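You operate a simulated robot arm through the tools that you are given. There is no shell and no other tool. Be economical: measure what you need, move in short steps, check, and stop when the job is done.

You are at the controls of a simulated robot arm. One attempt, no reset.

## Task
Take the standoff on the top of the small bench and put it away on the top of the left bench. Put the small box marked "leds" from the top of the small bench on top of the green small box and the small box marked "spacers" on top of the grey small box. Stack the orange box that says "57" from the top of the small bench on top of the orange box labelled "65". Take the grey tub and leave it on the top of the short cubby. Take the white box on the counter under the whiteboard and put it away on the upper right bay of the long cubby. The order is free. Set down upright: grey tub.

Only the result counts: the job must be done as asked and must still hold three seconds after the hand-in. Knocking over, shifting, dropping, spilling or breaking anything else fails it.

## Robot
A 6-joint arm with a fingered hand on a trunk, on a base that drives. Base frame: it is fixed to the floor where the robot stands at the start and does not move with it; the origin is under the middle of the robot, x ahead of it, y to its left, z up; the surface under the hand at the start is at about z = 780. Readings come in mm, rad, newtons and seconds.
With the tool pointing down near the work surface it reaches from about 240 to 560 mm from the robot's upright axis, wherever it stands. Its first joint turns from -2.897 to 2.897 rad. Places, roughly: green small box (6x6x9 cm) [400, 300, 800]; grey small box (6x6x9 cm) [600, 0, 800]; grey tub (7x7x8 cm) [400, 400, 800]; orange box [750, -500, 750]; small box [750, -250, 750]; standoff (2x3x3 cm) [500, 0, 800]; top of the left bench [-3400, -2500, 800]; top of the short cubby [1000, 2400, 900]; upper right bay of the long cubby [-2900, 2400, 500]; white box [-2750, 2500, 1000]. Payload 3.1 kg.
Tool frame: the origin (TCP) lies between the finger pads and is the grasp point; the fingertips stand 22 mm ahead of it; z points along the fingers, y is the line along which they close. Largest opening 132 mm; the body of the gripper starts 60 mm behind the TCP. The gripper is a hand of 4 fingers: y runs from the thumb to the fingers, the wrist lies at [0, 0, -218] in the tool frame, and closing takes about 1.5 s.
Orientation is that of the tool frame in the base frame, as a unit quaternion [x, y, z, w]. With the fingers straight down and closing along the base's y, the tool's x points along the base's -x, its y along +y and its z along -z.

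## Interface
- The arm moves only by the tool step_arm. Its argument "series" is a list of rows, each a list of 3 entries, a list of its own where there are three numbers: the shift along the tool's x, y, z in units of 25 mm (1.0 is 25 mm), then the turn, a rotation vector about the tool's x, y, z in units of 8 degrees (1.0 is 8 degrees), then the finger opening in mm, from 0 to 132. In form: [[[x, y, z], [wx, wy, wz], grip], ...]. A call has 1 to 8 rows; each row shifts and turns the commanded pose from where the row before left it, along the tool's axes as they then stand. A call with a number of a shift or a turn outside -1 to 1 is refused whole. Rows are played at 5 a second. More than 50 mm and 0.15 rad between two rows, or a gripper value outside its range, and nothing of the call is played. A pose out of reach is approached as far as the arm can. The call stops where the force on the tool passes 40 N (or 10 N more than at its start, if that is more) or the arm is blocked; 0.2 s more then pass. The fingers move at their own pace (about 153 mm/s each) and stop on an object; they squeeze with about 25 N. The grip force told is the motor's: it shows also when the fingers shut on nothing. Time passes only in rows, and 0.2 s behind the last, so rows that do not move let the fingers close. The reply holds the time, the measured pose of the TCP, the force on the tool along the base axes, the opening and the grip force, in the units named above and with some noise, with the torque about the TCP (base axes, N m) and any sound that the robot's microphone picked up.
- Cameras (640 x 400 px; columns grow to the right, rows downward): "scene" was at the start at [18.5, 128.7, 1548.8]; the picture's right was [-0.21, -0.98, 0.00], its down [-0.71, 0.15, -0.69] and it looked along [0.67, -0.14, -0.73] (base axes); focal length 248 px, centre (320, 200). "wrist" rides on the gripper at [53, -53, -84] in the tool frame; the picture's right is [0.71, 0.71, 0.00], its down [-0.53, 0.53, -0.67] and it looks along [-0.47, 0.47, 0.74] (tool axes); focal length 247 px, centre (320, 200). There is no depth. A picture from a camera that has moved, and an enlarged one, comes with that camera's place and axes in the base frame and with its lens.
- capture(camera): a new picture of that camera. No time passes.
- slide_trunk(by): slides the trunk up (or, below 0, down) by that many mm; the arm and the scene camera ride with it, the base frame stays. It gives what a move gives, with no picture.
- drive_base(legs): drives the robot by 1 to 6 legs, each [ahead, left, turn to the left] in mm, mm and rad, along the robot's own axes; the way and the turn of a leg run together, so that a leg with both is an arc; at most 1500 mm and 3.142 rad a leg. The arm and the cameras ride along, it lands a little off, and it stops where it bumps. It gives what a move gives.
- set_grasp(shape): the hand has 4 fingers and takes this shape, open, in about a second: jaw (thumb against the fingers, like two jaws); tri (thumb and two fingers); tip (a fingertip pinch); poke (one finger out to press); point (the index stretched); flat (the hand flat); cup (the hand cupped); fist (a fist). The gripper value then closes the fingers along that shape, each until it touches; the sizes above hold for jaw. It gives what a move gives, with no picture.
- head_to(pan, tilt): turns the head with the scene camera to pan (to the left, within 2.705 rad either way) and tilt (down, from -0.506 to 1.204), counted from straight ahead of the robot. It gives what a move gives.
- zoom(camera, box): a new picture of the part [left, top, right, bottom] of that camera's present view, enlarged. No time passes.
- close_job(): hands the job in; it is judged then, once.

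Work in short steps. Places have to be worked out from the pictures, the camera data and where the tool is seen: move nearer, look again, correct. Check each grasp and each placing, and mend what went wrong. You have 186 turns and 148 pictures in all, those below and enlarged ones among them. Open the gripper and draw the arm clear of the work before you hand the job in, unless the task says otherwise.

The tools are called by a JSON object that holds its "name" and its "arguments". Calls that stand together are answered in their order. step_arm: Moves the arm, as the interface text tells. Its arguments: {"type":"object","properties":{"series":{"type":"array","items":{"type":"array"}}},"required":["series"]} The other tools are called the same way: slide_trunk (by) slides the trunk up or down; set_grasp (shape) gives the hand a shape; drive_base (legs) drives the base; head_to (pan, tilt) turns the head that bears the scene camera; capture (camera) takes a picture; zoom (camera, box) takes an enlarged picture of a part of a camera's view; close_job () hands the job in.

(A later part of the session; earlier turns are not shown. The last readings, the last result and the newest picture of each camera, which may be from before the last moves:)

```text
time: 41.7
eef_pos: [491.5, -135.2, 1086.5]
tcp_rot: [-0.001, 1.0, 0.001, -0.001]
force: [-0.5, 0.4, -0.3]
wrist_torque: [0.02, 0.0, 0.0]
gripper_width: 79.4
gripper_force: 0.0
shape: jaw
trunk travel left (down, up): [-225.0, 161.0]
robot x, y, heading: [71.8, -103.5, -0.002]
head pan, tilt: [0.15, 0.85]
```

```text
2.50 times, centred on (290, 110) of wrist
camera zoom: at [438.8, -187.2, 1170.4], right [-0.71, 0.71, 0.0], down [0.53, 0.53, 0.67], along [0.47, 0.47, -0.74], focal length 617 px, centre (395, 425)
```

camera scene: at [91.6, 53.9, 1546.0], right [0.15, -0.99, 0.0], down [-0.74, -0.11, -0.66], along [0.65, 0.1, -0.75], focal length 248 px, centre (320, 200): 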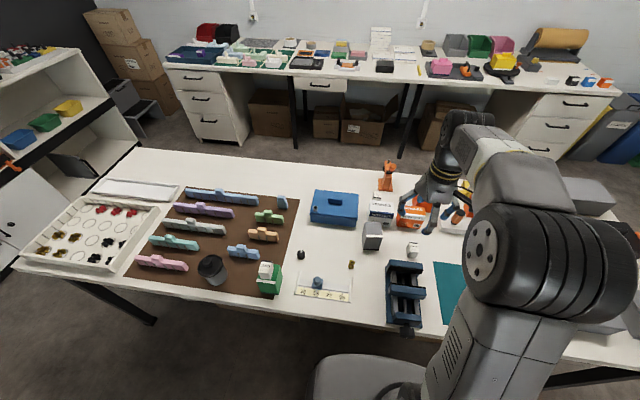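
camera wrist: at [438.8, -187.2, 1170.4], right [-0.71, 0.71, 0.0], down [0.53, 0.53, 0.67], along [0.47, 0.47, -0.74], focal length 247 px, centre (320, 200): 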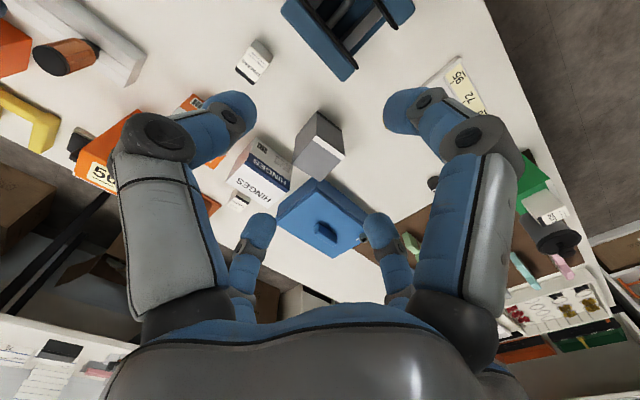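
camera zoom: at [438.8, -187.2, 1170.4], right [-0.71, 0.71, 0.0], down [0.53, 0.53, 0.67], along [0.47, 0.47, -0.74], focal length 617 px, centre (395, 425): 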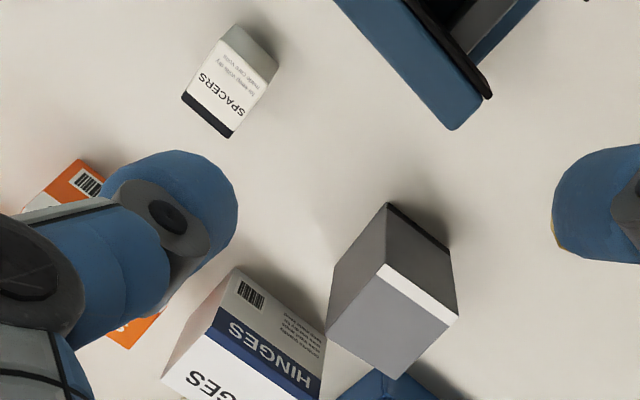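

Spacers at (561,-192), grey top centre at (577,-53). Move above spacers.

{"name": "step_arm", "arguments": {"series": [[[-0.69, -0.57, 0.8], [0, 0, 0], 66], [[-0.69, -0.57, 0.8], [0, 0, 0], 66], [[-0.69, -0.57, 0.8], [0, 0, 0], 66], [[-0.69, -0.57, 0.8], [0, 0, 0], 66], [[0, 0, 1], [0, 0, 0], 66], [[0, 0, 1], [0, 0, 0], 66], [[0, 0, 1], [0, 0, 0], 66], [[0, 0, 1], [0, 0, 0], 66]]}}

{"name": "capture", "arguments": {"camera": "wrist"}}

{"name": "zoom", "arguments": {"camera": "scene", "box": [360, 195, 460, 265]}}

```text
time: 43.5
eef_pos: [561.7, -192.8, 907.4]
tcp_rot: [-0.001, 1.0, 0.0, 0.0]
force: [0.6, 0.7, -1.0]
wrist_torque: [0.0, 0.02, 0.03]
gripper_width: 66.3
gripper_force: 0.1
shape: jaw
trunk travel left (down, up): [-225.0, 161.0]
robot x, y, heading: [76.9, -104.7, 0.001]
head pan, tilt: [0.15, 0.85]
```

```text
106 pictures are left
camera wrist: at [508.3, -246.0, 991.0], right [-0.71, 0.71, 0.0], down [0.53, 0.53, 0.67], along [0.47, 0.47, -0.74], focal length 247 px, centre (320, 200)
```

wrist: 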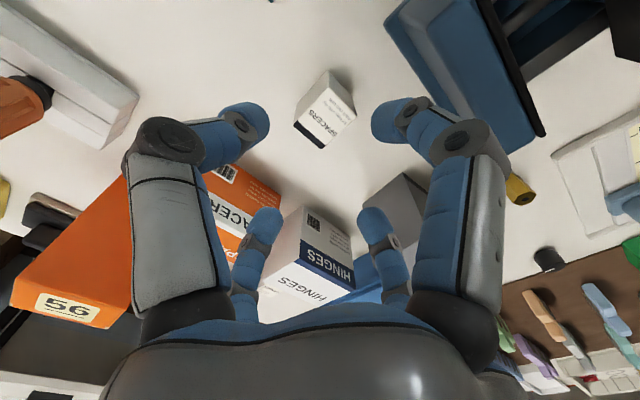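

```text
5.71 times, centred on (410, 230) of scene
camera zoom: at [92.3, 53.8, 1546.0], right [0.15, -0.99, 0.0], down [-0.74, -0.11, -0.66], along [0.65, 0.1, -0.75], focal length 1418 px, centre (-194, 29)
```

zoom: 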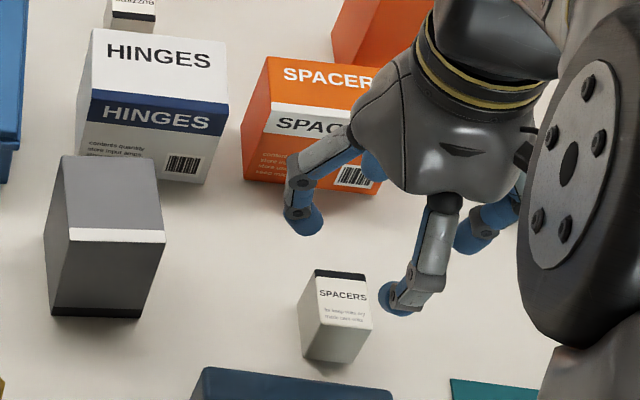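

Aligned within a few mm. Descend and close.

{"name": "step_arm", "arguments": {"series": [[[0.1, -0.03, 1], [0, 0, 0], 66], [[0, 0, 1], [0, 0, 0], 66], [[0, 0, 1], [0, 0, 0], 66], [[0, 0, 0.8], [0, 0, 0], 66]]}}

{"name": "step_arm", "arguments": {"series": [[[0, 0, 0], [0, 0, 0], 50], [[0, 0, 0], [0, 0, 0], 30], [[0, 0, 0], [0, 0, 0], 10], [[0, 0, 0], [0, 0, 0], 10], [[0, 0, 0], [0, 0, 0], 10], [[0, 0, 0], [0, 0, 0], 10]]}}

{"name": "capture", "arguments": {"camera": "wrist"}}

```text
time: 44.5
eef_pos: [559.7, -191.2, 811.6]
tcp_rot: [0.0, 1.0, 0.0, 0.0]
force: [-0.6, 0.0, -0.4]
wrist_torque: [-0.03, -0.04, -0.03]
gripper_width: 66.6
gripper_force: 0.2
shape: jaw
trunk travel left (down, up): [-225.0, 161.0]
robot x, y, heading: [74.7, -102.9, 0.003]
head pan, tilt: [0.15, 0.85]
```

```text
time: 45.9
eef_pos: [558.6, -190.7, 810.5]
tcp_rot: [0.0, 1.0, 0.0, 0.001]
force: [-1.2, 0.0, 1.0]
wrist_torque: [0.01, 0.0, 0.04]
gripper_width: 21.5
gripper_force: 24.9
shape: jaw
trunk travel left (down, up): [-225.0, 161.0]
robot x, y, heading: [76.2, -105.0, -0.002]
head pan, tilt: [0.15, 0.85]
```

```text
104 pictures are left
camera wrist: at [506.0, -244.3, 895.7], right [-0.71, 0.71, 0.0], down [0.53, 0.53, 0.67], along [0.47, 0.47, -0.74], focal length 247 px, centre (320, 200)
```

wrist: 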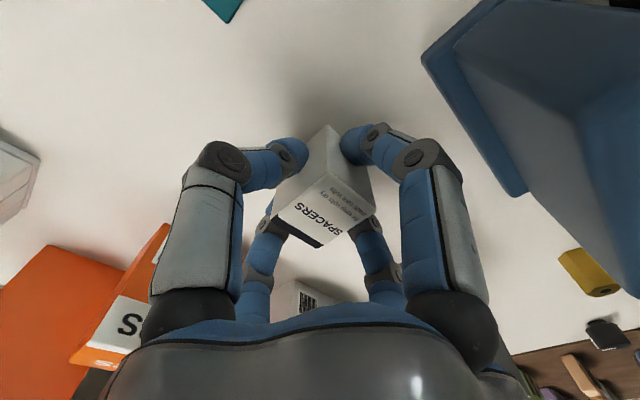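

Gripped. Lift to ~960, then move over the grey box.

{"name": "step_arm", "arguments": {"series": [[[0, 0, -0.5], [0, 0, 0], 10], [[0, 0, -1], [0, 0, 0], 10], [[0, 0, -1], [0, 0, 0], 10], [[0, 0, -1], [0, 0, 0], 10], [[0, 0, -1], [0, 0, 0], 10], [[0, 0, -1], [0, 0, 0], 10]]}}

{"name": "step_arm", "arguments": {"series": [[[-0.12, 0.92, 0], [0, 0, 0], 10], [[-0.12, 0.92, 0], [0, 0, 0], 10], [[-0.12, 0.92, 0], [0, 0, 0], 10], [[-0.12, 0.92, 0], [0, 0, 0], 10], [[-0.12, 0.92, 0], [0, 0, 0], 10], [[-0.12, 0.92, 0], [0, 0, 0], 10]]}}

{"name": "capture", "arguments": {"camera": "wrist"}}

{"name": "zoom", "arguments": {"camera": "scene", "box": [350, 195, 430, 265]}}

```text
time: 47.3
eef_pos: [560.0, -191.2, 951.2]
tcp_rot: [0.001, 1.0, 0.0, 0.0]
force: [0.1, -0.6, -0.6]
wrist_torque: [0.0, -0.01, -0.02]
gripper_width: 21.2
gripper_force: 25.0
shape: jaw
trunk travel left (down, up): [-225.0, 161.0]
robot x, y, heading: [75.3, -100.1, 0.005]
head pan, tilt: [0.15, 0.85]
```

```text
time: 48.7
eef_pos: [576.7, -53.0, 947.7]
tcp_rot: [0.0, 1.0, 0.0, -0.001]
force: [-0.1, 0.9, 0.0]
wrist_torque: [-0.02, 0.02, -0.01]
gripper_width: 21.5
gripper_force: 24.4
shape: jaw
trunk travel left (down, up): [-225.0, 161.0]
robot x, y, heading: [73.2, -100.8, 0.004]
head pan, tilt: [0.15, 0.85]
```

```text
103 pictures are left
camera wrist: at [524.2, -105.2, 1031.6], right [-0.71, 0.71, 0.0], down [0.53, 0.53, 0.67], along [0.47, 0.47, -0.74], focal length 247 px, centre (320, 200)
```

wrist: 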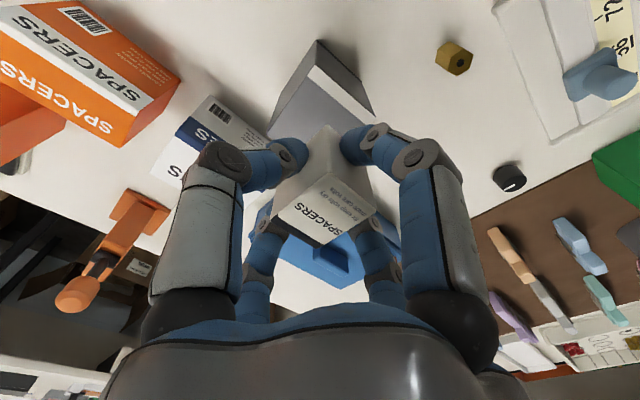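

```text
5.71 times, centred on (390, 230) of scene
camera zoom: at [91.9, 54.5, 1545.9], right [0.15, -0.99, 0.0], down [-0.74, -0.11, -0.66], along [0.65, 0.1, -0.75], focal length 1418 px, centre (-80, 29)
```

zoom: 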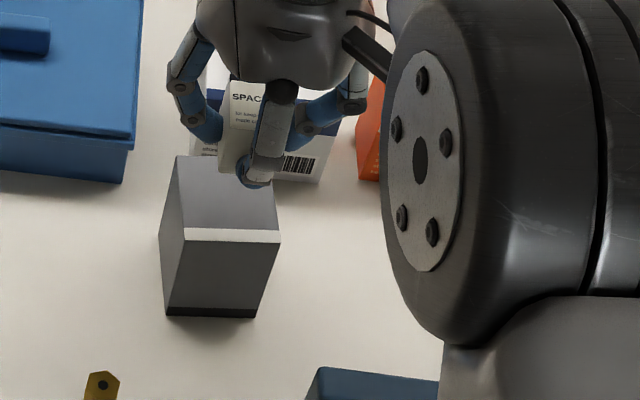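

Alignment with the grey box is good (578,-54). Lower.

{"name": "step_arm", "arguments": {"series": [[[0, -0.04, 0.7], [0, 0, 0], 10], [[0, 0, 0.6], [0, 0, 0], 10], [[0, 0, 0.4], [0, 0, 0], 10], [[0, 0, 0.08], [0, 0, 0], 10], [[0, 0, 0.06], [0, 0, 0], 10]]}}

{"name": "step_arm", "arguments": {"series": [[[0, 0, 0.06], [0, 0, 0], 10], [[0, 0, 0.04], [0, 0, 0], 10]]}}

```text
time: 49.9
eef_pos: [574.7, -54.0, 902.1]
tcp_rot: [0.0, 1.0, 0.0, -0.001]
force: [-0.3, 0.7, 0.1]
wrist_torque: [-0.01, -0.01, 0.0]
gripper_width: 21.6
gripper_force: 24.3
shape: jaw
trunk travel left (down, up): [-225.0, 161.0]
robot x, y, heading: [76.6, -104.1, 0.0]
head pan, tilt: [0.15, 0.85]
```

```text
time: 50.5
eef_pos: [575.5, -54.8, 899.9]
tcp_rot: [-0.001, 1.0, -0.001, 0.0]
force: [0.2, 0.8, -0.5]
wrist_torque: [0.0, 0.0, 0.04]
gripper_width: 21.4
gripper_force: 25.3
shape: jaw
trunk travel left (down, up): [-225.0, 161.0]
robot x, y, heading: [76.9, -106.4, -0.003]
head pan, tilt: [0.15, 0.85]
```

No contact yet; a few more mm.

{"name": "step_arm", "arguments": {"series": [[[0, 0, 0.06], [0, 0, 0], 10], [[0, 0, 0.06], [0, 0, 0], 10]]}}

{"name": "zoom", "arguments": {"camera": "scene", "box": [350, 205, 410, 255]}}

```text
time: 51.1
eef_pos: [575.0, -53.9, 896.5]
tcp_rot: [0.001, 1.0, 0.0, 0.001]
force: [0.2, 0.1, 0.1]
wrist_torque: [0.01, -0.02, -0.02]
gripper_width: 21.5
gripper_force: 25.0
shape: jaw
trunk travel left (down, up): [-225.0, 161.0]
robot x, y, heading: [70.0, -103.6, 0.001]
head pan, tilt: [0.15, 0.85]
```

```text
8.00 times, centred on (380, 230) of scene
camera zoom: at [91.9, 53.9, 1546.0], right [0.15, -0.99, 0.0], down [-0.74, -0.11, -0.66], along [0.65, 0.1, -0.75], focal length 1984 px, centre (-160, -40)
```

zoom: 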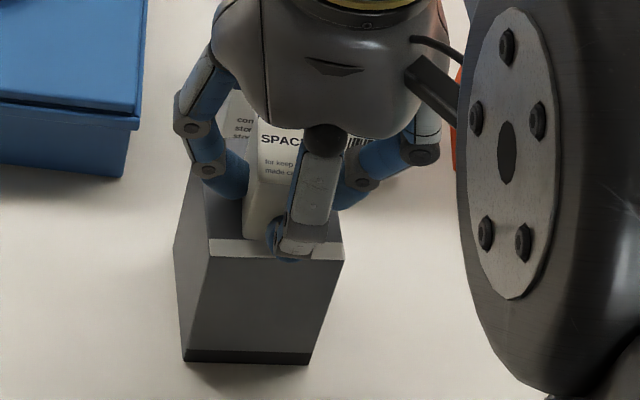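

Box is within the grey top. Continue the fine lowering to contact.

{"name": "step_arm", "arguments": {"series": [[[0, 0, 0.06], [0, 0, 0], 10], [[0, 0, 0.06], [0, 0, 0], 10]]}}

{"name": "step_arm", "arguments": {"series": [[[0, 0, 0.05], [0, 0, 0], 10], [[0, 0, 0.05], [0, 0, 0], 10]]}}

```text
time: 51.7
eef_pos: [577.2, -55.3, 896.5]
tcp_rot: [0.0, 1.0, 0.0, 0.003]
force: [-1.0, 2.0, 11.7]
wrist_torque: [0.02, 0.06, -0.03]
gripper_width: 21.7
gripper_force: 24.8
shape: jaw
trunk travel left (down, up): [-225.0, 161.0]
robot x, y, heading: [73.8, -103.3, 0.001]
head pan, tilt: [0.15, 0.85]
```

```text
time: 52.3
eef_pos: [576.5, -54.6, 894.9]
tcp_rot: [0.0, 1.0, 0.0, 0.003]
force: [-0.6, 1.9, 28.3]
wrist_torque: [0.03, 0.03, 0.02]
gripper_width: 22.2
gripper_force: 24.8
shape: jaw
trunk travel left (down, up): [-225.0, 161.0]
robot x, y, heading: [70.3, -102.8, 0.002]
head pan, tilt: [0.15, 0.85]
```

Contact (28 N). Ease up 3 mm, release, and withdraw straight up.

{"name": "step_arm", "arguments": {"series": [[[0, 0, -0.1], [0, 0, 0], 10], [[0, 0, 0], [0, 0, 0], 35], [[0, 0, 0], [0, 0, 0], 55], [[0, 0, 0], [0, 0, 0], 80], [[0, 0, 0], [0, 0, 0], 80], [[0, 0, -0.5], [0, 0, 0], 80], [[0, 0, -1], [0, 0, 0], 80], [[0, 0, -1], [0, 0, 0], 80]]}}

{"name": "step_arm", "arguments": {"series": [[[0, 0, -1], [0, 0, 0], 80], [[0, 0, -1], [0, 0, 0], 80], [[0, 0, -1], [0, 0, 0], 80], [[0.5, 0, -1], [0, 0, 0], 80], [[0.5, 0, -1], [0, 0, 0], 80], [[0.5, 0, -1], [0, 0, 0], 80], [[0.5, 0, -1], [0, 0, 0], 80]]}}

{"name": "zoom", "arguments": {"camera": "scene", "box": [250, 195, 430, 310]}}

```text
time: 54.1
eef_pos: [574.6, -55.8, 959.0]
tcp_rot: [0.0, 1.0, 0.0, 0.001]
force: [-0.7, 0.1, -0.1]
wrist_torque: [0.04, -0.02, 0.01]
gripper_width: 79.2
gripper_force: 0.0
shape: jaw
trunk travel left (down, up): [-225.0, 161.0]
robot x, y, heading: [75.8, -102.5, -0.0]
head pan, tilt: [0.15, 0.85]
```

```text
time: 55.7
eef_pos: [525.8, -54.0, 1134.7]
tcp_rot: [0.0, 1.0, 0.0, 0.0]
force: [0.3, 0.7, 0.3]
wrist_torque: [0.0, 0.0, -0.01]
gripper_width: 79.6
gripper_force: 0.0
shape: jaw
trunk travel left (down, up): [-225.0, 161.0]
robot x, y, heading: [72.4, -101.7, -0.003]
head pan, tilt: [0.15, 0.85]
```

```text
3.48 times, centred on (340, 252) of scene
camera zoom: at [91.2, 54.0, 1546.0], right [0.15, -0.99, 0.0], down [-0.74, -0.11, -0.66], along [0.65, 0.1, -0.75], focal length 863 px, centre (250, 17)
```

zoom: 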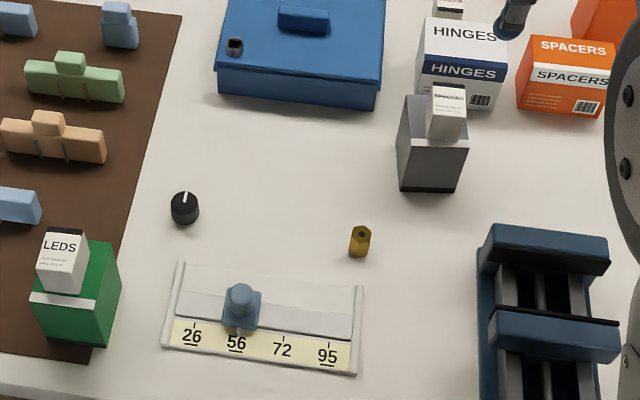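

Both small boxes stand well. For 57/65 (x≈790–890) the back aisle (x≈980–2000) is best: I drive around the right end and turn about there.

{"name": "drive_base", "arguments": {"legs": [[-72, 0, 0], [0, -1350, 0], [1350, 0, 0], [0, 0, 3.14]]}}

{"name": "head_to", "arguments": {"pan": -0.6, "tilt": 0.6}}

{"name": "capture", "arguments": {"camera": "scene"}}

```text
time: 77.0
eef_pos: [880.8, -1572.7, 1133.1]
tcp_rot: [1.0, 0.006, 0.0, 0.001]
force: [1.2, 0.1, -0.4]
wrist_torque: [0.02, -0.01, 0.02]
gripper_width: 79.5
gripper_force: 0.1
shape: jaw
trunk travel left (down, up): [-225.0, 161.0]
robot x, y, heading: [1336.1, -1514.3, -3.125]
head pan, tilt: [0.15, 0.85]
```

```text
time: 78.1
eef_pos: [882.0, -1570.6, 1132.8]
tcp_rot: [1.0, 0.007, 0.0, 0.0]
force: [0.3, 0.2, 0.0]
wrist_torque: [-0.01, 0.01, 0.0]
gripper_width: 79.3
gripper_force: 0.0
shape: jaw
trunk travel left (down, up): [-225.0, 161.0]
robot x, y, heading: [1337.4, -1517.9, -3.131]
head pan, tilt: [-0.6, 0.6]
```

```text
99 pictures are left
camera scene: at [1321.4, -1617.1, 1566.9], right [0.55, 0.83, 0.0], down [0.47, -0.31, -0.82], along [-0.69, 0.46, -0.57], focal length 248 px, centre (320, 200)
```

scene: 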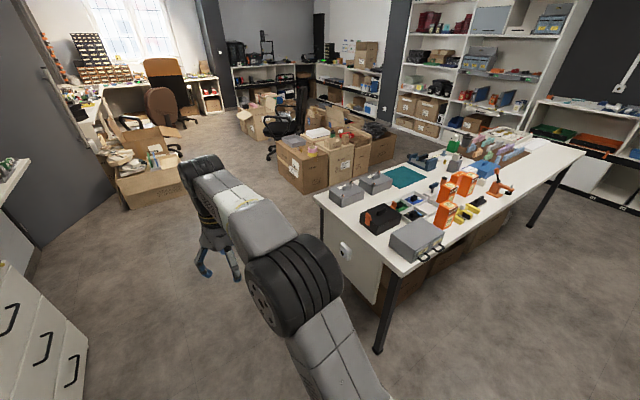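

Clear aisle. Strafe to y≈-530 in front of the orange boxes' back side.

{"name": "drive_base", "arguments": {"legs": [[0, -985, -0.01], [27, 0, 0]]}}

{"name": "head_to", "arguments": {"pan": 0.1, "tilt": 0.9}}

{"name": "capture", "arguments": {"camera": "scene"}}

{"name": "capture", "arguments": {"camera": "wrist"}}

```text
time: 83.7
eef_pos: [833.4, -591.9, 1134.4]
tcp_rot: [1.0, 0.012, 0.001, 0.0]
force: [-0.4, 0.5, 1.2]
wrist_torque: [-0.02, -0.02, 0.0]
gripper_width: 79.5
gripper_force: 0.2
shape: jaw
trunk travel left (down, up): [-225.0, 161.0]
robot x, y, heading: [1285.8, -526.9, -3.117]
head pan, tilt: [-0.6, 0.6]
```

```text
time: 84.7
eef_pos: [837.3, -591.4, 1133.0]
tcp_rot: [1.0, 0.012, 0.0, 0.0]
force: [0.4, 1.1, -0.3]
wrist_torque: [-0.03, 0.0, -0.05]
gripper_width: 79.3
gripper_force: 0.2
shape: jaw
trunk travel left (down, up): [-225.0, 161.0]
robot x, y, heading: [1284.9, -529.4, -3.117]
head pan, tilt: [0.099, 0.901]
```

```text
98 pictures are left
camera scene: at [1275.8, -688.8, 1542.1], right [-0.12, 0.99, 0.0], down [0.78, 0.1, -0.62], along [-0.62, -0.08, -0.78], focal length 248 px, centre (320, 200)
```

scene: 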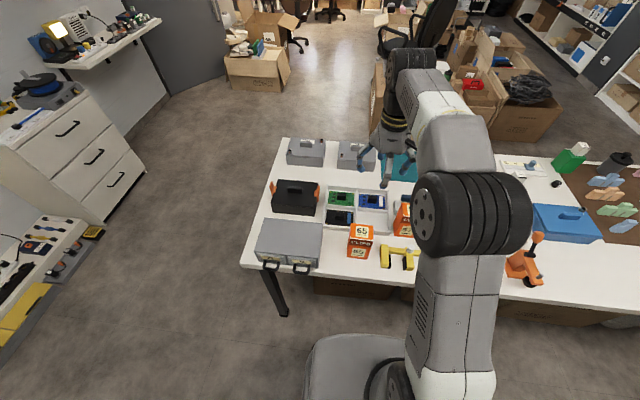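

```text
97 pictures are left
camera wrist: at [888.7, -537.0, 1217.4], right [0.72, -0.69, 0.0], down [-0.51, -0.54, 0.67], along [-0.46, -0.48, -0.74], focal length 247 px, centre (320, 200)
```

wrist: 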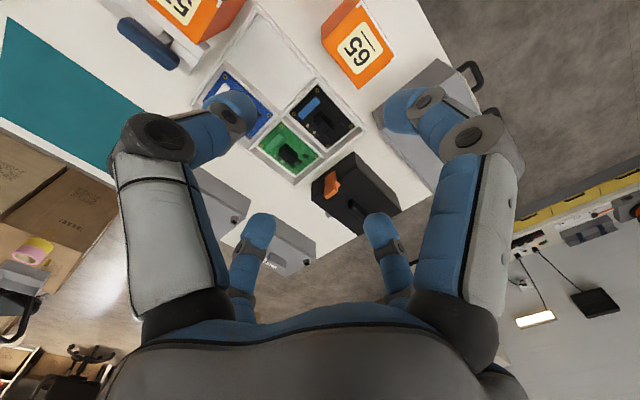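

Both tops are in the wrist view; zoom to locate 57 and 65.

{"name": "zoom", "arguments": {"camera": "wrist", "box": [130, 0, 430, 100]}}

{"name": "zoom", "arguments": {"camera": "scene", "box": [330, 180, 430, 280]}}

```text
2.13 times, centred on (280, 50) of wrist
camera zoom: at [888.7, -537.0, 1217.4], right [0.72, -0.69, 0.0], down [-0.51, -0.54, 0.67], along [-0.46, -0.48, -0.74], focal length 527 px, centre (405, 520)
```

zoom: 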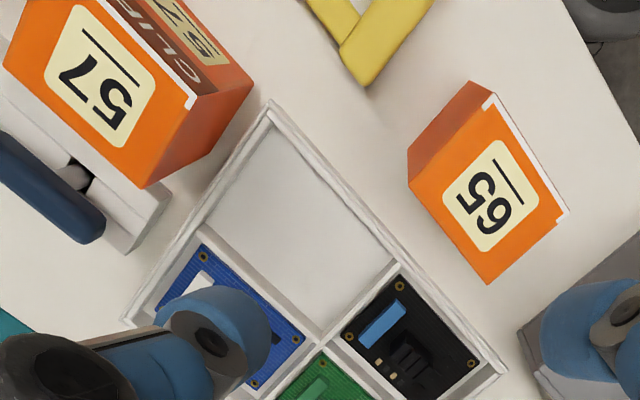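

```text
4.00 times, centred on (380, 230) of scene
camera zoom: at [1275.8, -688.8, 1542.1], right [-0.12, 0.99, 0.0], down [0.78, 0.1, -0.62], along [-0.62, -0.08, -0.78], focal length 992 px, centre (80, 80)
```

zoom: 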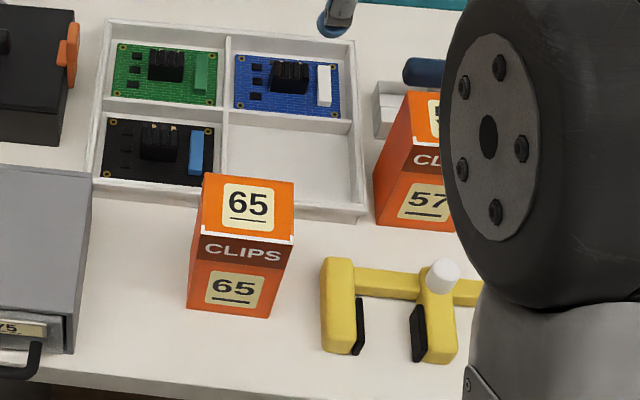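

57 centre ≈(781,-449), 65 centre ≈(881,-608), tops ≈902, both axis-aligned. Move above 57 with fingers at 100 mm.

{"name": "step_arm", "arguments": {"series": [[[-0.263, -0.716, 0.75], [0, 0, 0], 100], [[-0.263, -0.716, 0.75], [0, 0, 0], 100], [[-0.263, -0.716, 0.75], [0, 0, 0], 100], [[-0.263, -0.716, 0.75], [0, 0, 0], 100], [[-0.263, -0.716, 0.75], [0, 0, 0], 100], [[-0.263, -0.716, 0.75], [0, 0, 0], 100], [[-0.263, -0.716, 0.75], [0, 0, 0], 100], [[-0.263, -0.716, 0.75], [0, 0, 0], 100]]}}

{"name": "capture", "arguments": {"camera": "wrist"}}

{"name": "zoom", "arguments": {"camera": "scene", "box": [330, 150, 470, 270]}}

```text
time: 86.5
eef_pos: [783.3, -449.1, 981.3]
tcp_rot: [1.0, 0.012, -0.001, 0.0]
force: [0.0, -0.1, -0.3]
wrist_torque: [0.03, 0.02, -0.02]
gripper_width: 99.8
gripper_force: 0.0
shape: jaw
trunk travel left (down, up): [-225.0, 161.0]
robot x, y, heading: [1287.3, -530.4, -3.115]
head pan, tilt: [0.099, 0.901]
```

```text
94 pictures are left
camera wrist: at [835.5, -393.9, 1065.3], right [0.72, -0.69, 0.0], down [-0.51, -0.54, 0.67], along [-0.46, -0.48, -0.74], focal length 247 px, centre (320, 200)
```

wrist: 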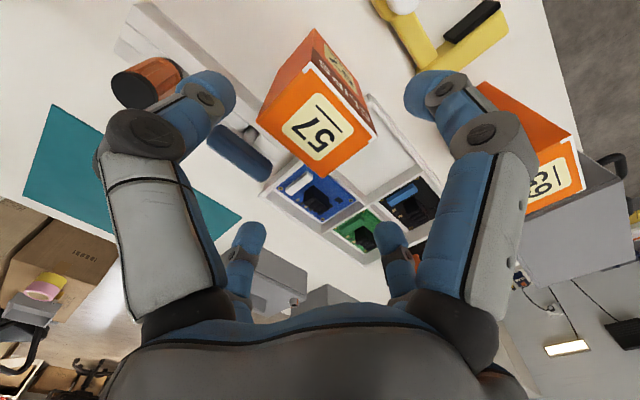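

```text
3.33 times, centred on (400, 210) of scene
camera zoom: at [1275.4, -688.3, 1542.2], right [-0.12, 0.99, 0.0], down [0.78, 0.1, -0.62], along [-0.62, -0.08, -0.78], focal length 827 px, centre (53, 167)
```

zoom: 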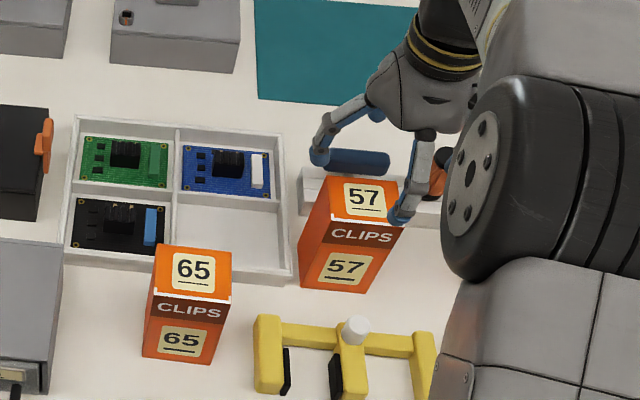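

Centred over 57. Narrow to 86 and descend to z≈872.

{"name": "step_arm", "arguments": {"series": [[[0, 0, 0], [0, 0, 0], 86], [[0, 0, 1], [0, 0, 0], 86], [[0, 0, 1], [0, 0, 0], 86], [[0, -0.06, 1], [0, 0, 0], 86], [[0, 0, 1], [0, 0, 0], 86], [[0, 0, 0.36], [0, 0, 0], 86]]}}

{"name": "capture", "arguments": {"camera": "wrist"}}

{"name": "zoom", "arguments": {"camera": "scene", "box": [330, 150, 470, 270]}}

```text
time: 87.9
eef_pos: [779.9, -448.1, 874.1]
tcp_rot: [1.0, 0.012, 0.0, 0.001]
force: [0.6, -0.6, 0.0]
wrist_torque: [0.01, 0.01, 0.04]
gripper_width: 86.7
gripper_force: 0.1
shape: jaw
trunk travel left (down, up): [-225.0, 161.0]
robot x, y, heading: [1291.1, -528.2, -3.117]
head pan, tilt: [0.099, 0.901]
```

```text
92 pictures are left
camera wrist: at [831.7, -392.5, 957.8], right [0.72, -0.69, 0.0], down [-0.51, -0.54, 0.67], along [-0.46, -0.48, -0.74], focal length 247 px, centre (320, 200)
```

wrist: 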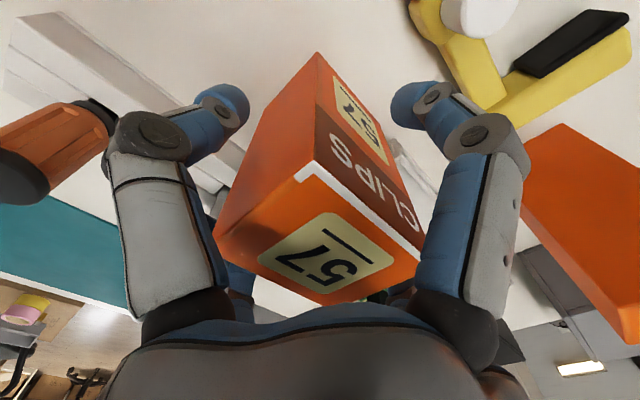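

```text
3.33 times, centred on (400, 210) of scene
camera zoom: at [1275.7, -688.8, 1542.1], right [-0.12, 0.99, 0.0], down [0.78, 0.1, -0.62], along [-0.62, -0.08, -0.78], focal length 827 px, centre (53, 167)
```

zoom: 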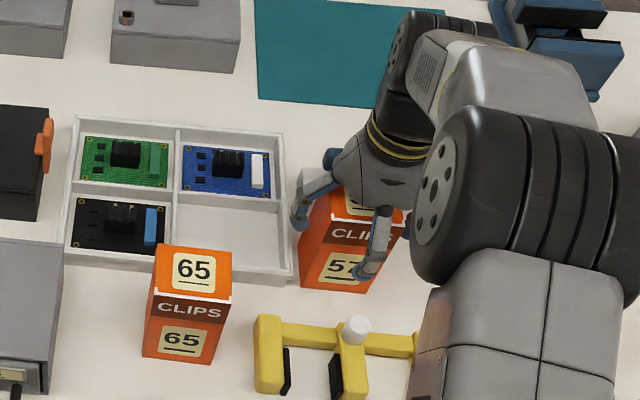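

Fingers surround 57. Close.

{"name": "step_arm", "arguments": {"series": [[[0, 0, 0], [0, 0, 0], 70], [[0, 0, 0], [0, 0, 0], 50], [[0, 0, 0], [0, 0, 0], 25], [[0, 0, 0], [0, 0, 0], 25], [[0, 0, 0], [0, 0, 0], 25], [[0, 0, 0], [0, 0, 0], 25], [[0, 0, 0], [0, 0, 0], 25]]}}

{"name": "step_arm", "arguments": {"series": [[[0, 0, -0.4], [0, 0, 0], 25], [[0, 0, -1], [0, 0, 0], 25]]}}

{"name": "capture", "arguments": {"camera": "wrist"}}

{"name": "zoom", "arguments": {"camera": "scene", "box": [330, 150, 470, 270]}}

```text
time: 89.5
eef_pos: [779.3, -446.4, 874.1]
tcp_rot: [1.0, 0.012, 0.0, 0.0]
force: [-0.2, 0.4, -0.2]
wrist_torque: [0.02, 0.0, 0.05]
gripper_width: 55.7
gripper_force: 25.4
shape: jaw
trunk travel left (down, up): [-225.0, 161.0]
robot x, y, heading: [1288.4, -528.7, -3.116]
head pan, tilt: [0.099, 0.901]
```

```text
time: 90.1
eef_pos: [780.2, -448.2, 909.9]
tcp_rot: [1.0, 0.012, 0.001, 0.0]
force: [0.1, 0.4, -2.4]
wrist_torque: [0.03, 0.05, 0.0]
gripper_width: 56.0
gripper_force: 24.8
shape: jaw
trunk travel left (down, up): [-225.0, 161.0]
robot x, y, heading: [1283.6, -528.3, -3.116]
head pan, tilt: [0.099, 0.901]
```

```text
90 pictures are left
camera wrist: at [832.4, -394.4, 994.0], right [0.72, -0.69, 0.0], down [-0.51, -0.54, 0.67], along [-0.46, -0.48, -0.74], focal length 247 px, centre (320, 200)
```

wrist: 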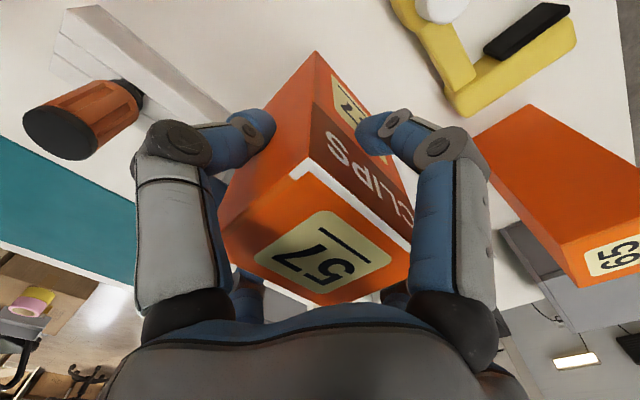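

```text
3.33 times, centred on (400, 210) of scene
camera zoom: at [1276.1, -688.9, 1542.1], right [-0.12, 0.99, 0.0], down [0.78, 0.1, -0.62], along [-0.62, -0.08, -0.78], focal length 827 px, centre (53, 167)
```

zoom: 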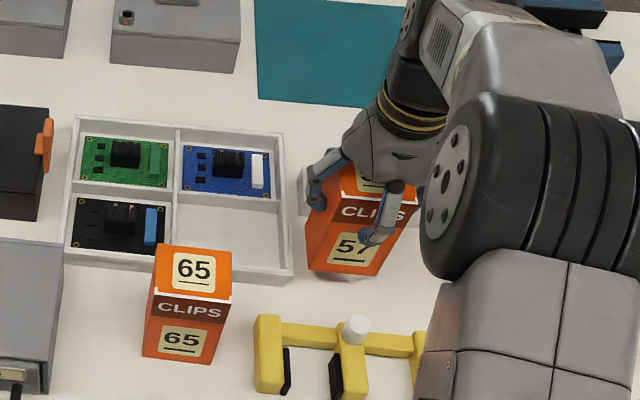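

57 is held upright. Raise to ~1040, then carry over 65.

{"name": "step_arm", "arguments": {"series": [[[0, 0, -1], [0, 0, 0], 25], [[0, 0, -1], [0, 0, 0], 25], [[0, 0, -1], [0, 0, 0], 25], [[0, 0, -1], [0, 0, 0], 25], [[0, 0, -1], [0, 0, 0], 25]]}}

{"name": "step_arm", "arguments": {"series": [[[0.481, 0.807, 0], [0, 0, 0], 25], [[0.481, 0.807, 0], [0, 0, 0], 25], [[0.481, 0.807, 0], [0, 0, 0], 25], [[0.481, 0.807, 0], [0, 0, 0], 25], [[0.481, 0.807, 0], [0, 0, 0], 25], [[0.481, 0.807, 0], [0, 0, 0], 25], [[0.481, 0.807, 0], [0, 0, 0], 25], [[0.481, 0.807, 0], [0, 0, 0], 25]]}}

{"name": "capture", "arguments": {"camera": "wrist"}}

{"name": "zoom", "arguments": {"camera": "scene", "box": [310, 150, 450, 270]}}

```text
time: 91.3
eef_pos: [780.4, -450.0, 1034.2]
tcp_rot: [1.0, 0.013, 0.0, 0.0]
force: [-0.6, 0.2, -2.2]
wrist_torque: [0.0, -0.01, 0.0]
gripper_width: 56.0
gripper_force: 25.0
shape: jaw
trunk travel left (down, up): [-225.0, 161.0]
robot x, y, heading: [1284.8, -530.8, -3.115]
head pan, tilt: [0.099, 0.901]
```

```text
time: 93.1
eef_pos: [880.2, -608.5, 1034.0]
tcp_rot: [1.0, 0.013, 0.0, 0.001]
force: [-0.2, -0.5, -1.4]
wrist_torque: [0.01, -0.01, 0.04]
gripper_width: 56.0
gripper_force: 25.2
shape: jaw
trunk travel left (down, up): [-225.0, 161.0]
robot x, y, heading: [1292.9, -533.0, -3.119]
head pan, tilt: [0.099, 0.901]
```

```text
88 pictures are left
camera wrist: at [931.5, -553.8, 1117.9], right [0.72, -0.69, 0.0], down [-0.51, -0.54, 0.67], along [-0.46, -0.48, -0.74], focal length 247 px, centre (320, 200)
```

wrist: 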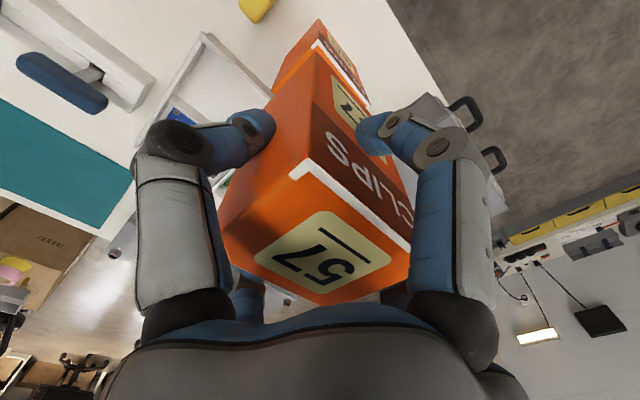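

```text
3.33 times, centred on (380, 210) of scene
camera zoom: at [1276.0, -689.5, 1542.0], right [-0.12, 0.99, 0.0], down [0.78, 0.1, -0.62], along [-0.62, -0.08, -0.78], focal length 827 px, centre (120, 167)
```

zoom: 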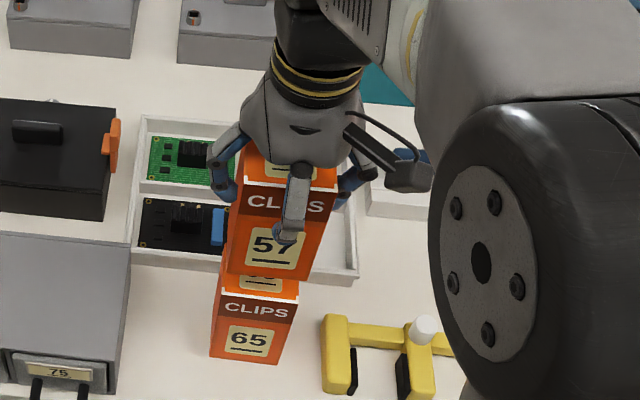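

Looks well aligned above 65. Lower most of the gap, then finely.

{"name": "step_arm", "arguments": {"series": [[[0, 0, 0.5], [0, 0, 0], 25], [[0, 0, 0.5], [0, 0, 0], 25], [[0, 0, 0.2], [0, 0, 0], 25], [[0, 0, 0.1], [0, 0, 0], 25]]}}

{"name": "zoom", "arguments": {"camera": "scene", "box": [340, 180, 400, 260]}}

{"name": "capture", "arguments": {"camera": "wrist"}}

```text
time: 94.1
eef_pos: [878.0, -606.6, 1002.0]
tcp_rot: [1.0, 0.012, 0.001, 0.0]
force: [-0.3, -0.3, -2.4]
wrist_torque: [0.02, 0.0, 0.01]
gripper_width: 55.9
gripper_force: 25.0
shape: jaw
trunk travel left (down, up): [-225.0, 161.0]
robot x, y, heading: [1284.4, -531.9, -3.12]
head pan, tilt: [0.099, 0.901]
```

```text
5.00 times, centred on (370, 220) of scene
camera zoom: at [1275.5, -688.9, 1542.1], right [-0.12, 0.99, 0.0], down [0.78, 0.1, -0.62], along [-0.62, -0.08, -0.78], focal length 1240 px, centre (70, 100)
```

zoom: 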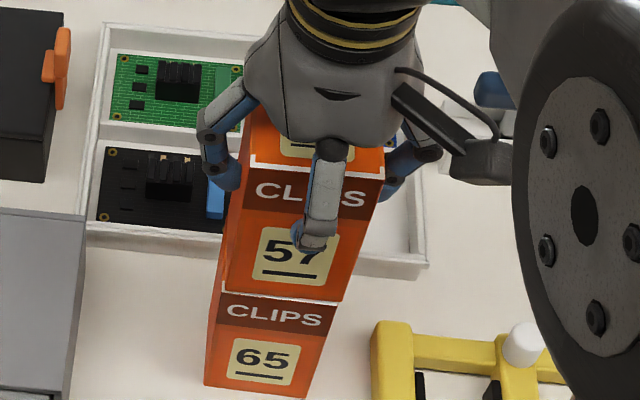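

```text
85 pictures are left
camera wrist: at [931.5, -552.4, 1084.5], right [0.72, -0.69, 0.0], down [-0.51, -0.54, 0.67], along [-0.46, -0.48, -0.74], focal length 247 px, centre (320, 200)
```

wrist: 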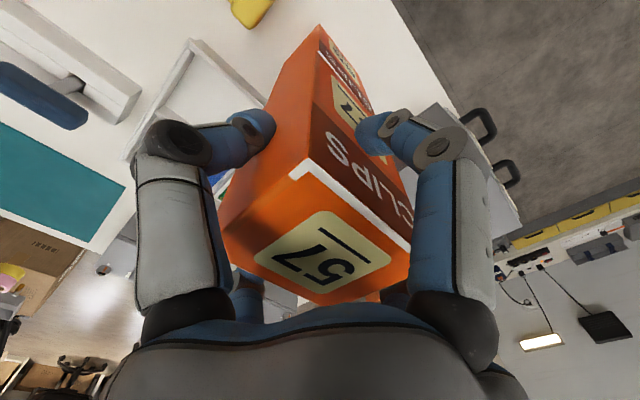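

Edges line up. Fine lowering to contact.

{"name": "step_arm", "arguments": {"series": [[[0, 0, 0.1], [0, 0, 0], 25], [[0, 0, 0.06], [0, 0, 0], 25], [[0, 0, 0.04], [0, 0, 0], 25]]}}

{"name": "step_arm", "arguments": {"series": [[[0, 0, 0.06], [0, 0, 0], 25]]}}

```text
time: 94.9
eef_pos: [879.1, -607.2, 997.9]
tcp_rot: [1.0, 0.012, -0.003, -0.001]
force: [-1.0, 0.1, 12.2]
wrist_torque: [0.03, 0.04, 0.02]
gripper_width: 56.1
gripper_force: 24.7
shape: jaw
trunk travel left (down, up): [-225.0, 161.0]
robot x, y, heading: [1290.4, -532.4, -3.116]
head pan, tilt: [0.099, 0.901]
```

```text
time: 95.3
eef_pos: [879.6, -607.2, 996.4]
tcp_rot: [1.0, 0.012, -0.003, 0.001]
force: [-2.8, -0.4, 22.6]
wrist_torque: [0.05, 0.04, 0.0]
gripper_width: 56.3
gripper_force: 25.0
shape: jaw
trunk travel left (down, up): [-225.0, 161.0]
robot x, y, heading: [1285.1, -532.7, -3.116]
head pan, tilt: [0.099, 0.901]
```

Contact. Ease by 2 mm, open symmetrically, and rise.

{"name": "step_arm", "arguments": {"series": [[[0, 0, -0.07], [0, 0, 0], 25], [[0, 0, 0], [0, 0, 0], 62], [[0, 0, 0], [0, 0, 0], 72], [[0, 0, 0], [0, 0, 0], 90], [[0, 0, 0], [0, 0, 0], 100], [[0, 0, 0], [0, 0, 0], 100]]}}

{"name": "step_arm", "arguments": {"series": [[[0, 0, -0.5], [0, 0, 0], 100], [[0, 0, -1], [0, 0, 0], 100], [[0, 0, -1], [0, 0, 0], 100], [[0, 0, -1], [0, 0, 0], 100], [[0, 0, -1], [0, 0, 0], 100]]}}

{"name": "capture", "arguments": {"camera": "wrist"}}

{"name": "zoom", "arguments": {"camera": "scene", "box": [320, 170, 420, 260]}}

```text
time: 96.7
eef_pos: [879.9, -607.2, 996.6]
tcp_rot: [1.0, 0.012, 0.0, 0.001]
force: [0.0, 0.7, -0.1]
wrist_torque: [0.0, -0.01, 0.0]
gripper_width: 99.6
gripper_force: 0.1
shape: jaw
trunk travel left (down, up): [-225.0, 161.0]
robot x, y, heading: [1285.4, -531.4, -3.121]
head pan, tilt: [0.099, 0.901]
```

```text
time: 97.9
eef_pos: [879.7, -607.0, 1110.1]
tcp_rot: [1.0, 0.013, 0.0, 0.0]
force: [1.0, -0.3, 0.4]
wrist_torque: [-0.01, 0.04, 0.03]
gripper_width: 99.7
gripper_force: 0.0
shape: jaw
trunk travel left (down, up): [-225.0, 161.0]
robot x, y, heading: [1283.8, -527.7, -3.116]
head pan, tilt: [0.099, 0.901]
```

```text
84 pictures are left
camera wrist: at [932.1, -552.7, 1193.9], right [0.72, -0.69, 0.0], down [-0.51, -0.54, 0.67], along [-0.46, -0.48, -0.74], focal length 247 px, centre (320, 200)
```

wrist: 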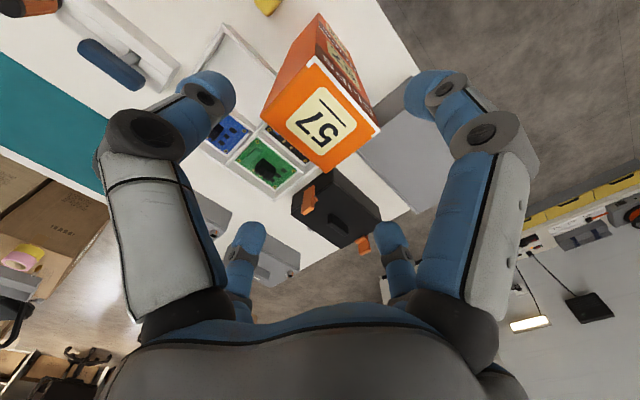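

```text
4.44 times, centred on (370, 215) of scene
camera zoom: at [1276.0, -688.8, 1542.1], right [-0.12, 0.99, 0.0], down [0.78, 0.1, -0.62], along [-0.62, -0.08, -0.78], focal length 1102 px, centre (98, 133)
```

zoom: 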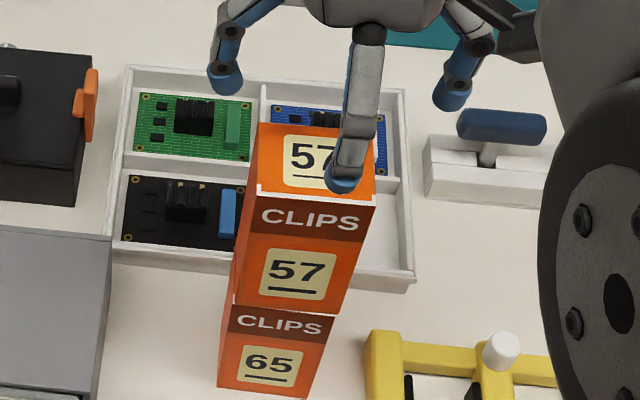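

57 is on 65, neat. Raise a bit more and drive back around to the front of the bench for the grey tub (≈(384,430)).

{"name": "step_arm", "arguments": {"series": [[[0, 0, -1], [0, 0, 0], 100], [[0, 0, -1], [0, 0, 0], 100]]}}

{"name": "drive_base", "arguments": {"legs": [[-60, 0, 0], [0, 970, -0.02], [1345, 0, 0], [0, 0, 3.14]]}}

```text
time: 98.5
eef_pos: [878.7, -605.8, 1159.7]
tcp_rot: [1.0, 0.012, 0.0, 0.0]
force: [0.4, -0.6, -0.5]
wrist_torque: [0.01, 0.04, -0.01]
gripper_width: 99.9
gripper_force: 0.1
shape: jaw
trunk travel left (down, up): [-225.0, 161.0]
robot x, y, heading: [1287.9, -528.2, -3.115]
head pan, tilt: [0.099, 0.901]
```

```text
time: 117.6
eef_pos: [438.8, -1452.0, 1159.5]
tcp_rot: [0.019, 1.0, -0.001, 0.0]
force: [0.4, -0.8, -0.5]
wrist_torque: [-0.02, -0.01, -0.01]
gripper_width: 99.6
gripper_force: 0.1
shape: jaw
trunk travel left (down, up): [-225.0, 161.0]
robot x, y, heading: [34.3, -1500.0, -0.037]
head pan, tilt: [0.099, 0.901]
```

Now strafe left to the tub.

{"name": "drive_base", "arguments": {"legs": [[-25, 0, 0.037], [0, 1000, 0], [0, 890, 0]]}}

{"name": "capture", "arguments": {"camera": "scene"}}

{"name": "capture", "arguments": {"camera": "wrist"}}

```text
time: 127.5
eef_pos: [436.9, 435.7, 1159.9]
tcp_rot: [0.008, 1.0, 0.0, 0.0]
force: [0.0, 0.1, -0.3]
wrist_torque: [0.02, -0.03, -0.01]
gripper_width: 99.8
gripper_force: 0.1
shape: jaw
trunk travel left (down, up): [-225.0, 161.0]
robot x, y, heading: [28.2, 374.4, -0.015]
head pan, tilt: [0.099, 0.901]
```

```text
82 pictures are left
camera scene: at [45.2, 528.7, 1542.1], right [0.09, -1.0, 0.0], down [-0.78, -0.07, -0.62], along [0.62, 0.05, -0.78], focal length 248 px, centre (320, 200)
```

scene: 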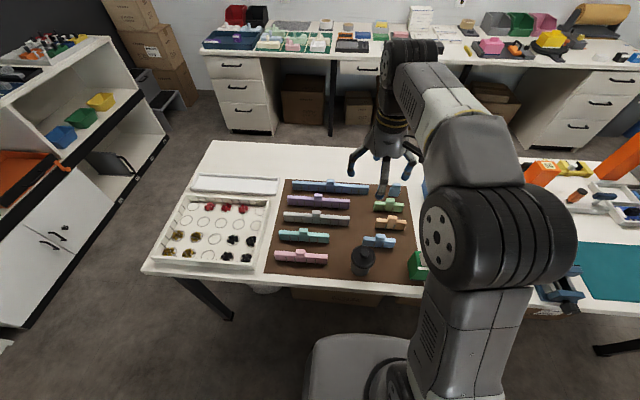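

```text
81 pictures are left
camera wrist: at [384.2, 383.2, 1243.6], right [-0.7, 0.72, 0.0], down [0.53, 0.52, 0.67], along [0.48, 0.47, -0.74], focal length 247 px, centre (320, 200)
```

wrist: 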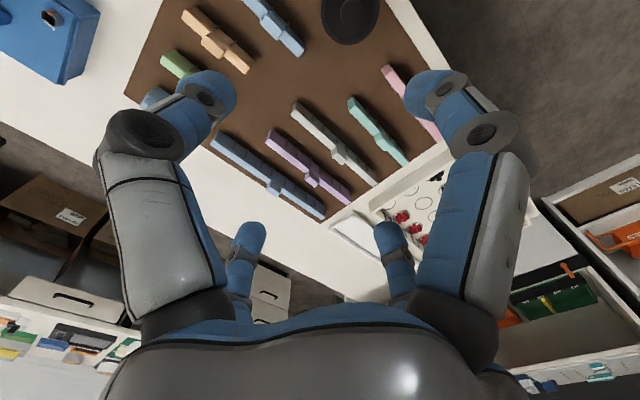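

Zoom on the tub.

{"name": "zoom", "arguments": {"camera": "scene", "box": [330, 230, 400, 290]}}

{"name": "zoom", "arguments": {"camera": "wrist", "box": [300, 0, 400, 60]}}

```text
6.67 times, centred on (365, 260) of scene
camera zoom: at [45.2, 528.7, 1542.1], right [0.09, -1.0, 0.0], down [-0.78, -0.07, -0.62], along [0.62, 0.05, -0.78], focal length 1654 px, centre (20, -200)
```

zoom: 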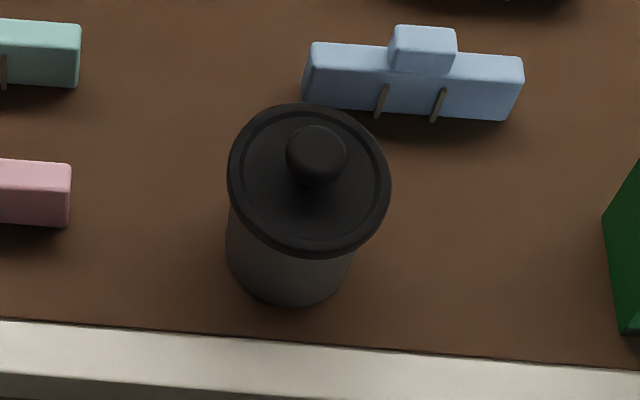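

```text
6.40 times, centred on (350, 30) of wrist
camera zoom: at [384.2, 383.2, 1243.6], right [-0.7, 0.72, 0.0], down [0.53, 0.52, 0.67], along [0.48, 0.47, -0.74], focal length 1581 px, centre (128, 1288)
```

zoom: 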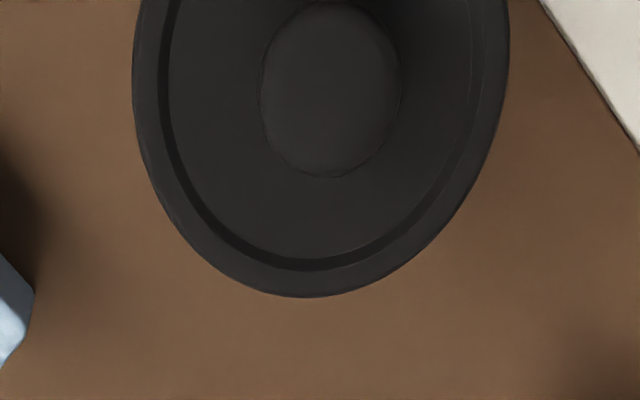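

Lid radius ~37 at about (384,429). Move above it with fingers at 92.

{"name": "step_arm", "arguments": {"series": [[[0.265, -0.034, 1], [0, 0, 0], 92], [[0.265, -0.034, 1], [0, 0, 0], 92], [[0.265, -0.034, 1], [0, 0, 0], 92], [[0.265, -0.034, 1], [0, 0, 0], 92], [[0.265, -0.034, 1], [0, 0, 0], 92], [[0.265, -0.034, 1], [0, 0, 0], 92], [[0.265, -0.034, 1], [0, 0, 0], 92], [[0.265, -0.034, 1], [0, 0, 0], 92]]}}

{"name": "capture", "arguments": {"camera": "wrist"}}

{"name": "zoom", "arguments": {"camera": "scene", "box": [310, 190, 430, 300]}}

```text
time: 129.3
eef_pos: [385.4, 429.4, 956.2]
tcp_rot: [0.008, 1.0, 0.0, 0.001]
force: [0.0, -0.1, 0.6]
wrist_torque: [0.0, -0.03, -0.01]
gripper_width: 92.5
gripper_force: 0.1
shape: jaw
trunk travel left (down, up): [-225.0, 161.0]
robot x, y, heading: [30.1, 375.4, -0.016]
head pan, tilt: [0.099, 0.901]
```

```text
78 pictures are left
camera wrist: at [330.8, 377.5, 1040.1], right [-0.7, 0.72, 0.0], down [0.53, 0.52, 0.67], along [0.48, 0.47, -0.74], focal length 247 px, centre (320, 200)
```

wrist: 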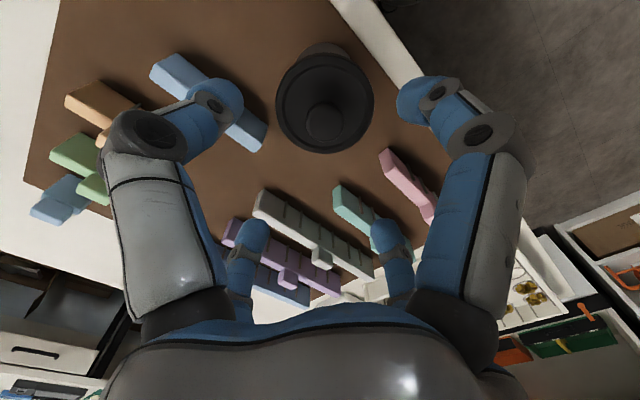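

```text
3.64 times, centred on (370, 245) of scene
camera zoom: at [45.4, 528.3, 1542.1], right [0.09, -1.0, 0.0], down [-0.78, -0.07, -0.62], along [0.62, 0.05, -0.78], focal length 902 px, centre (138, 36)
```

zoom: 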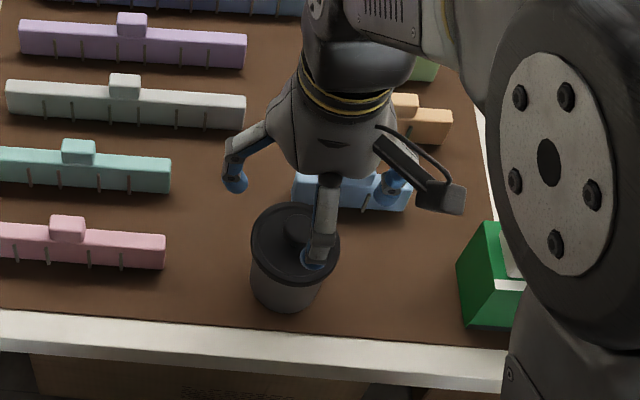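

Offset −3 mm in x; widen to 100 and descend in stages to z≈822.

{"name": "step_arm", "arguments": {"series": [[[0.1, 0, 0.5], [0, 0, 0], 100], [[0, 0, 1], [0, 0, 0], 100], [[0, 0, 1], [0, 0, 0], 100], [[0, 0, 1], [0, 0, 0], 100], [[0, 0, 1], [0, 0, 0], 100], [[0, 0, 0.86], [0, 0, 0], 100]]}}

{"name": "capture", "arguments": {"camera": "wrist"}}

{"name": "zoom", "arguments": {"camera": "scene", "box": [310, 190, 430, 300]}}

```text
time: 130.7
eef_pos: [383.7, 428.8, 823.4]
tcp_rot: [0.008, 1.0, 0.001, 0.0]
force: [0.7, -0.1, -0.2]
wrist_torque: [-0.03, 0.02, -0.02]
gripper_width: 99.6
gripper_force: 0.0
shape: jaw
trunk travel left (down, up): [-225.0, 161.0]
robot x, y, heading: [26.1, 378.6, -0.013]
head pan, tilt: [0.099, 0.901]
```

```text
76 pictures are left
camera wrist: at [329.9, 376.1, 907.6], right [-0.7, 0.72, 0.0], down [0.53, 0.52, 0.67], along [0.48, 0.47, -0.74], focal length 247 px, centre (320, 200)
```

wrist: 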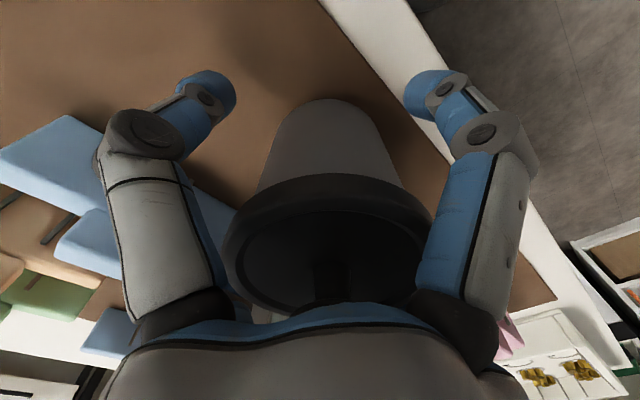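

```text
3.64 times, centred on (370, 245) of scene
camera zoom: at [45.5, 528.2, 1542.1], right [0.09, -1.0, 0.0], down [-0.78, -0.07, -0.62], along [0.62, 0.05, -0.78], focal length 902 px, centre (138, 36)
```

zoom: 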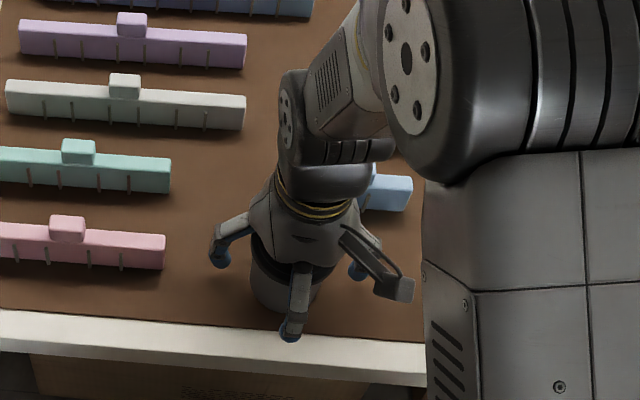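

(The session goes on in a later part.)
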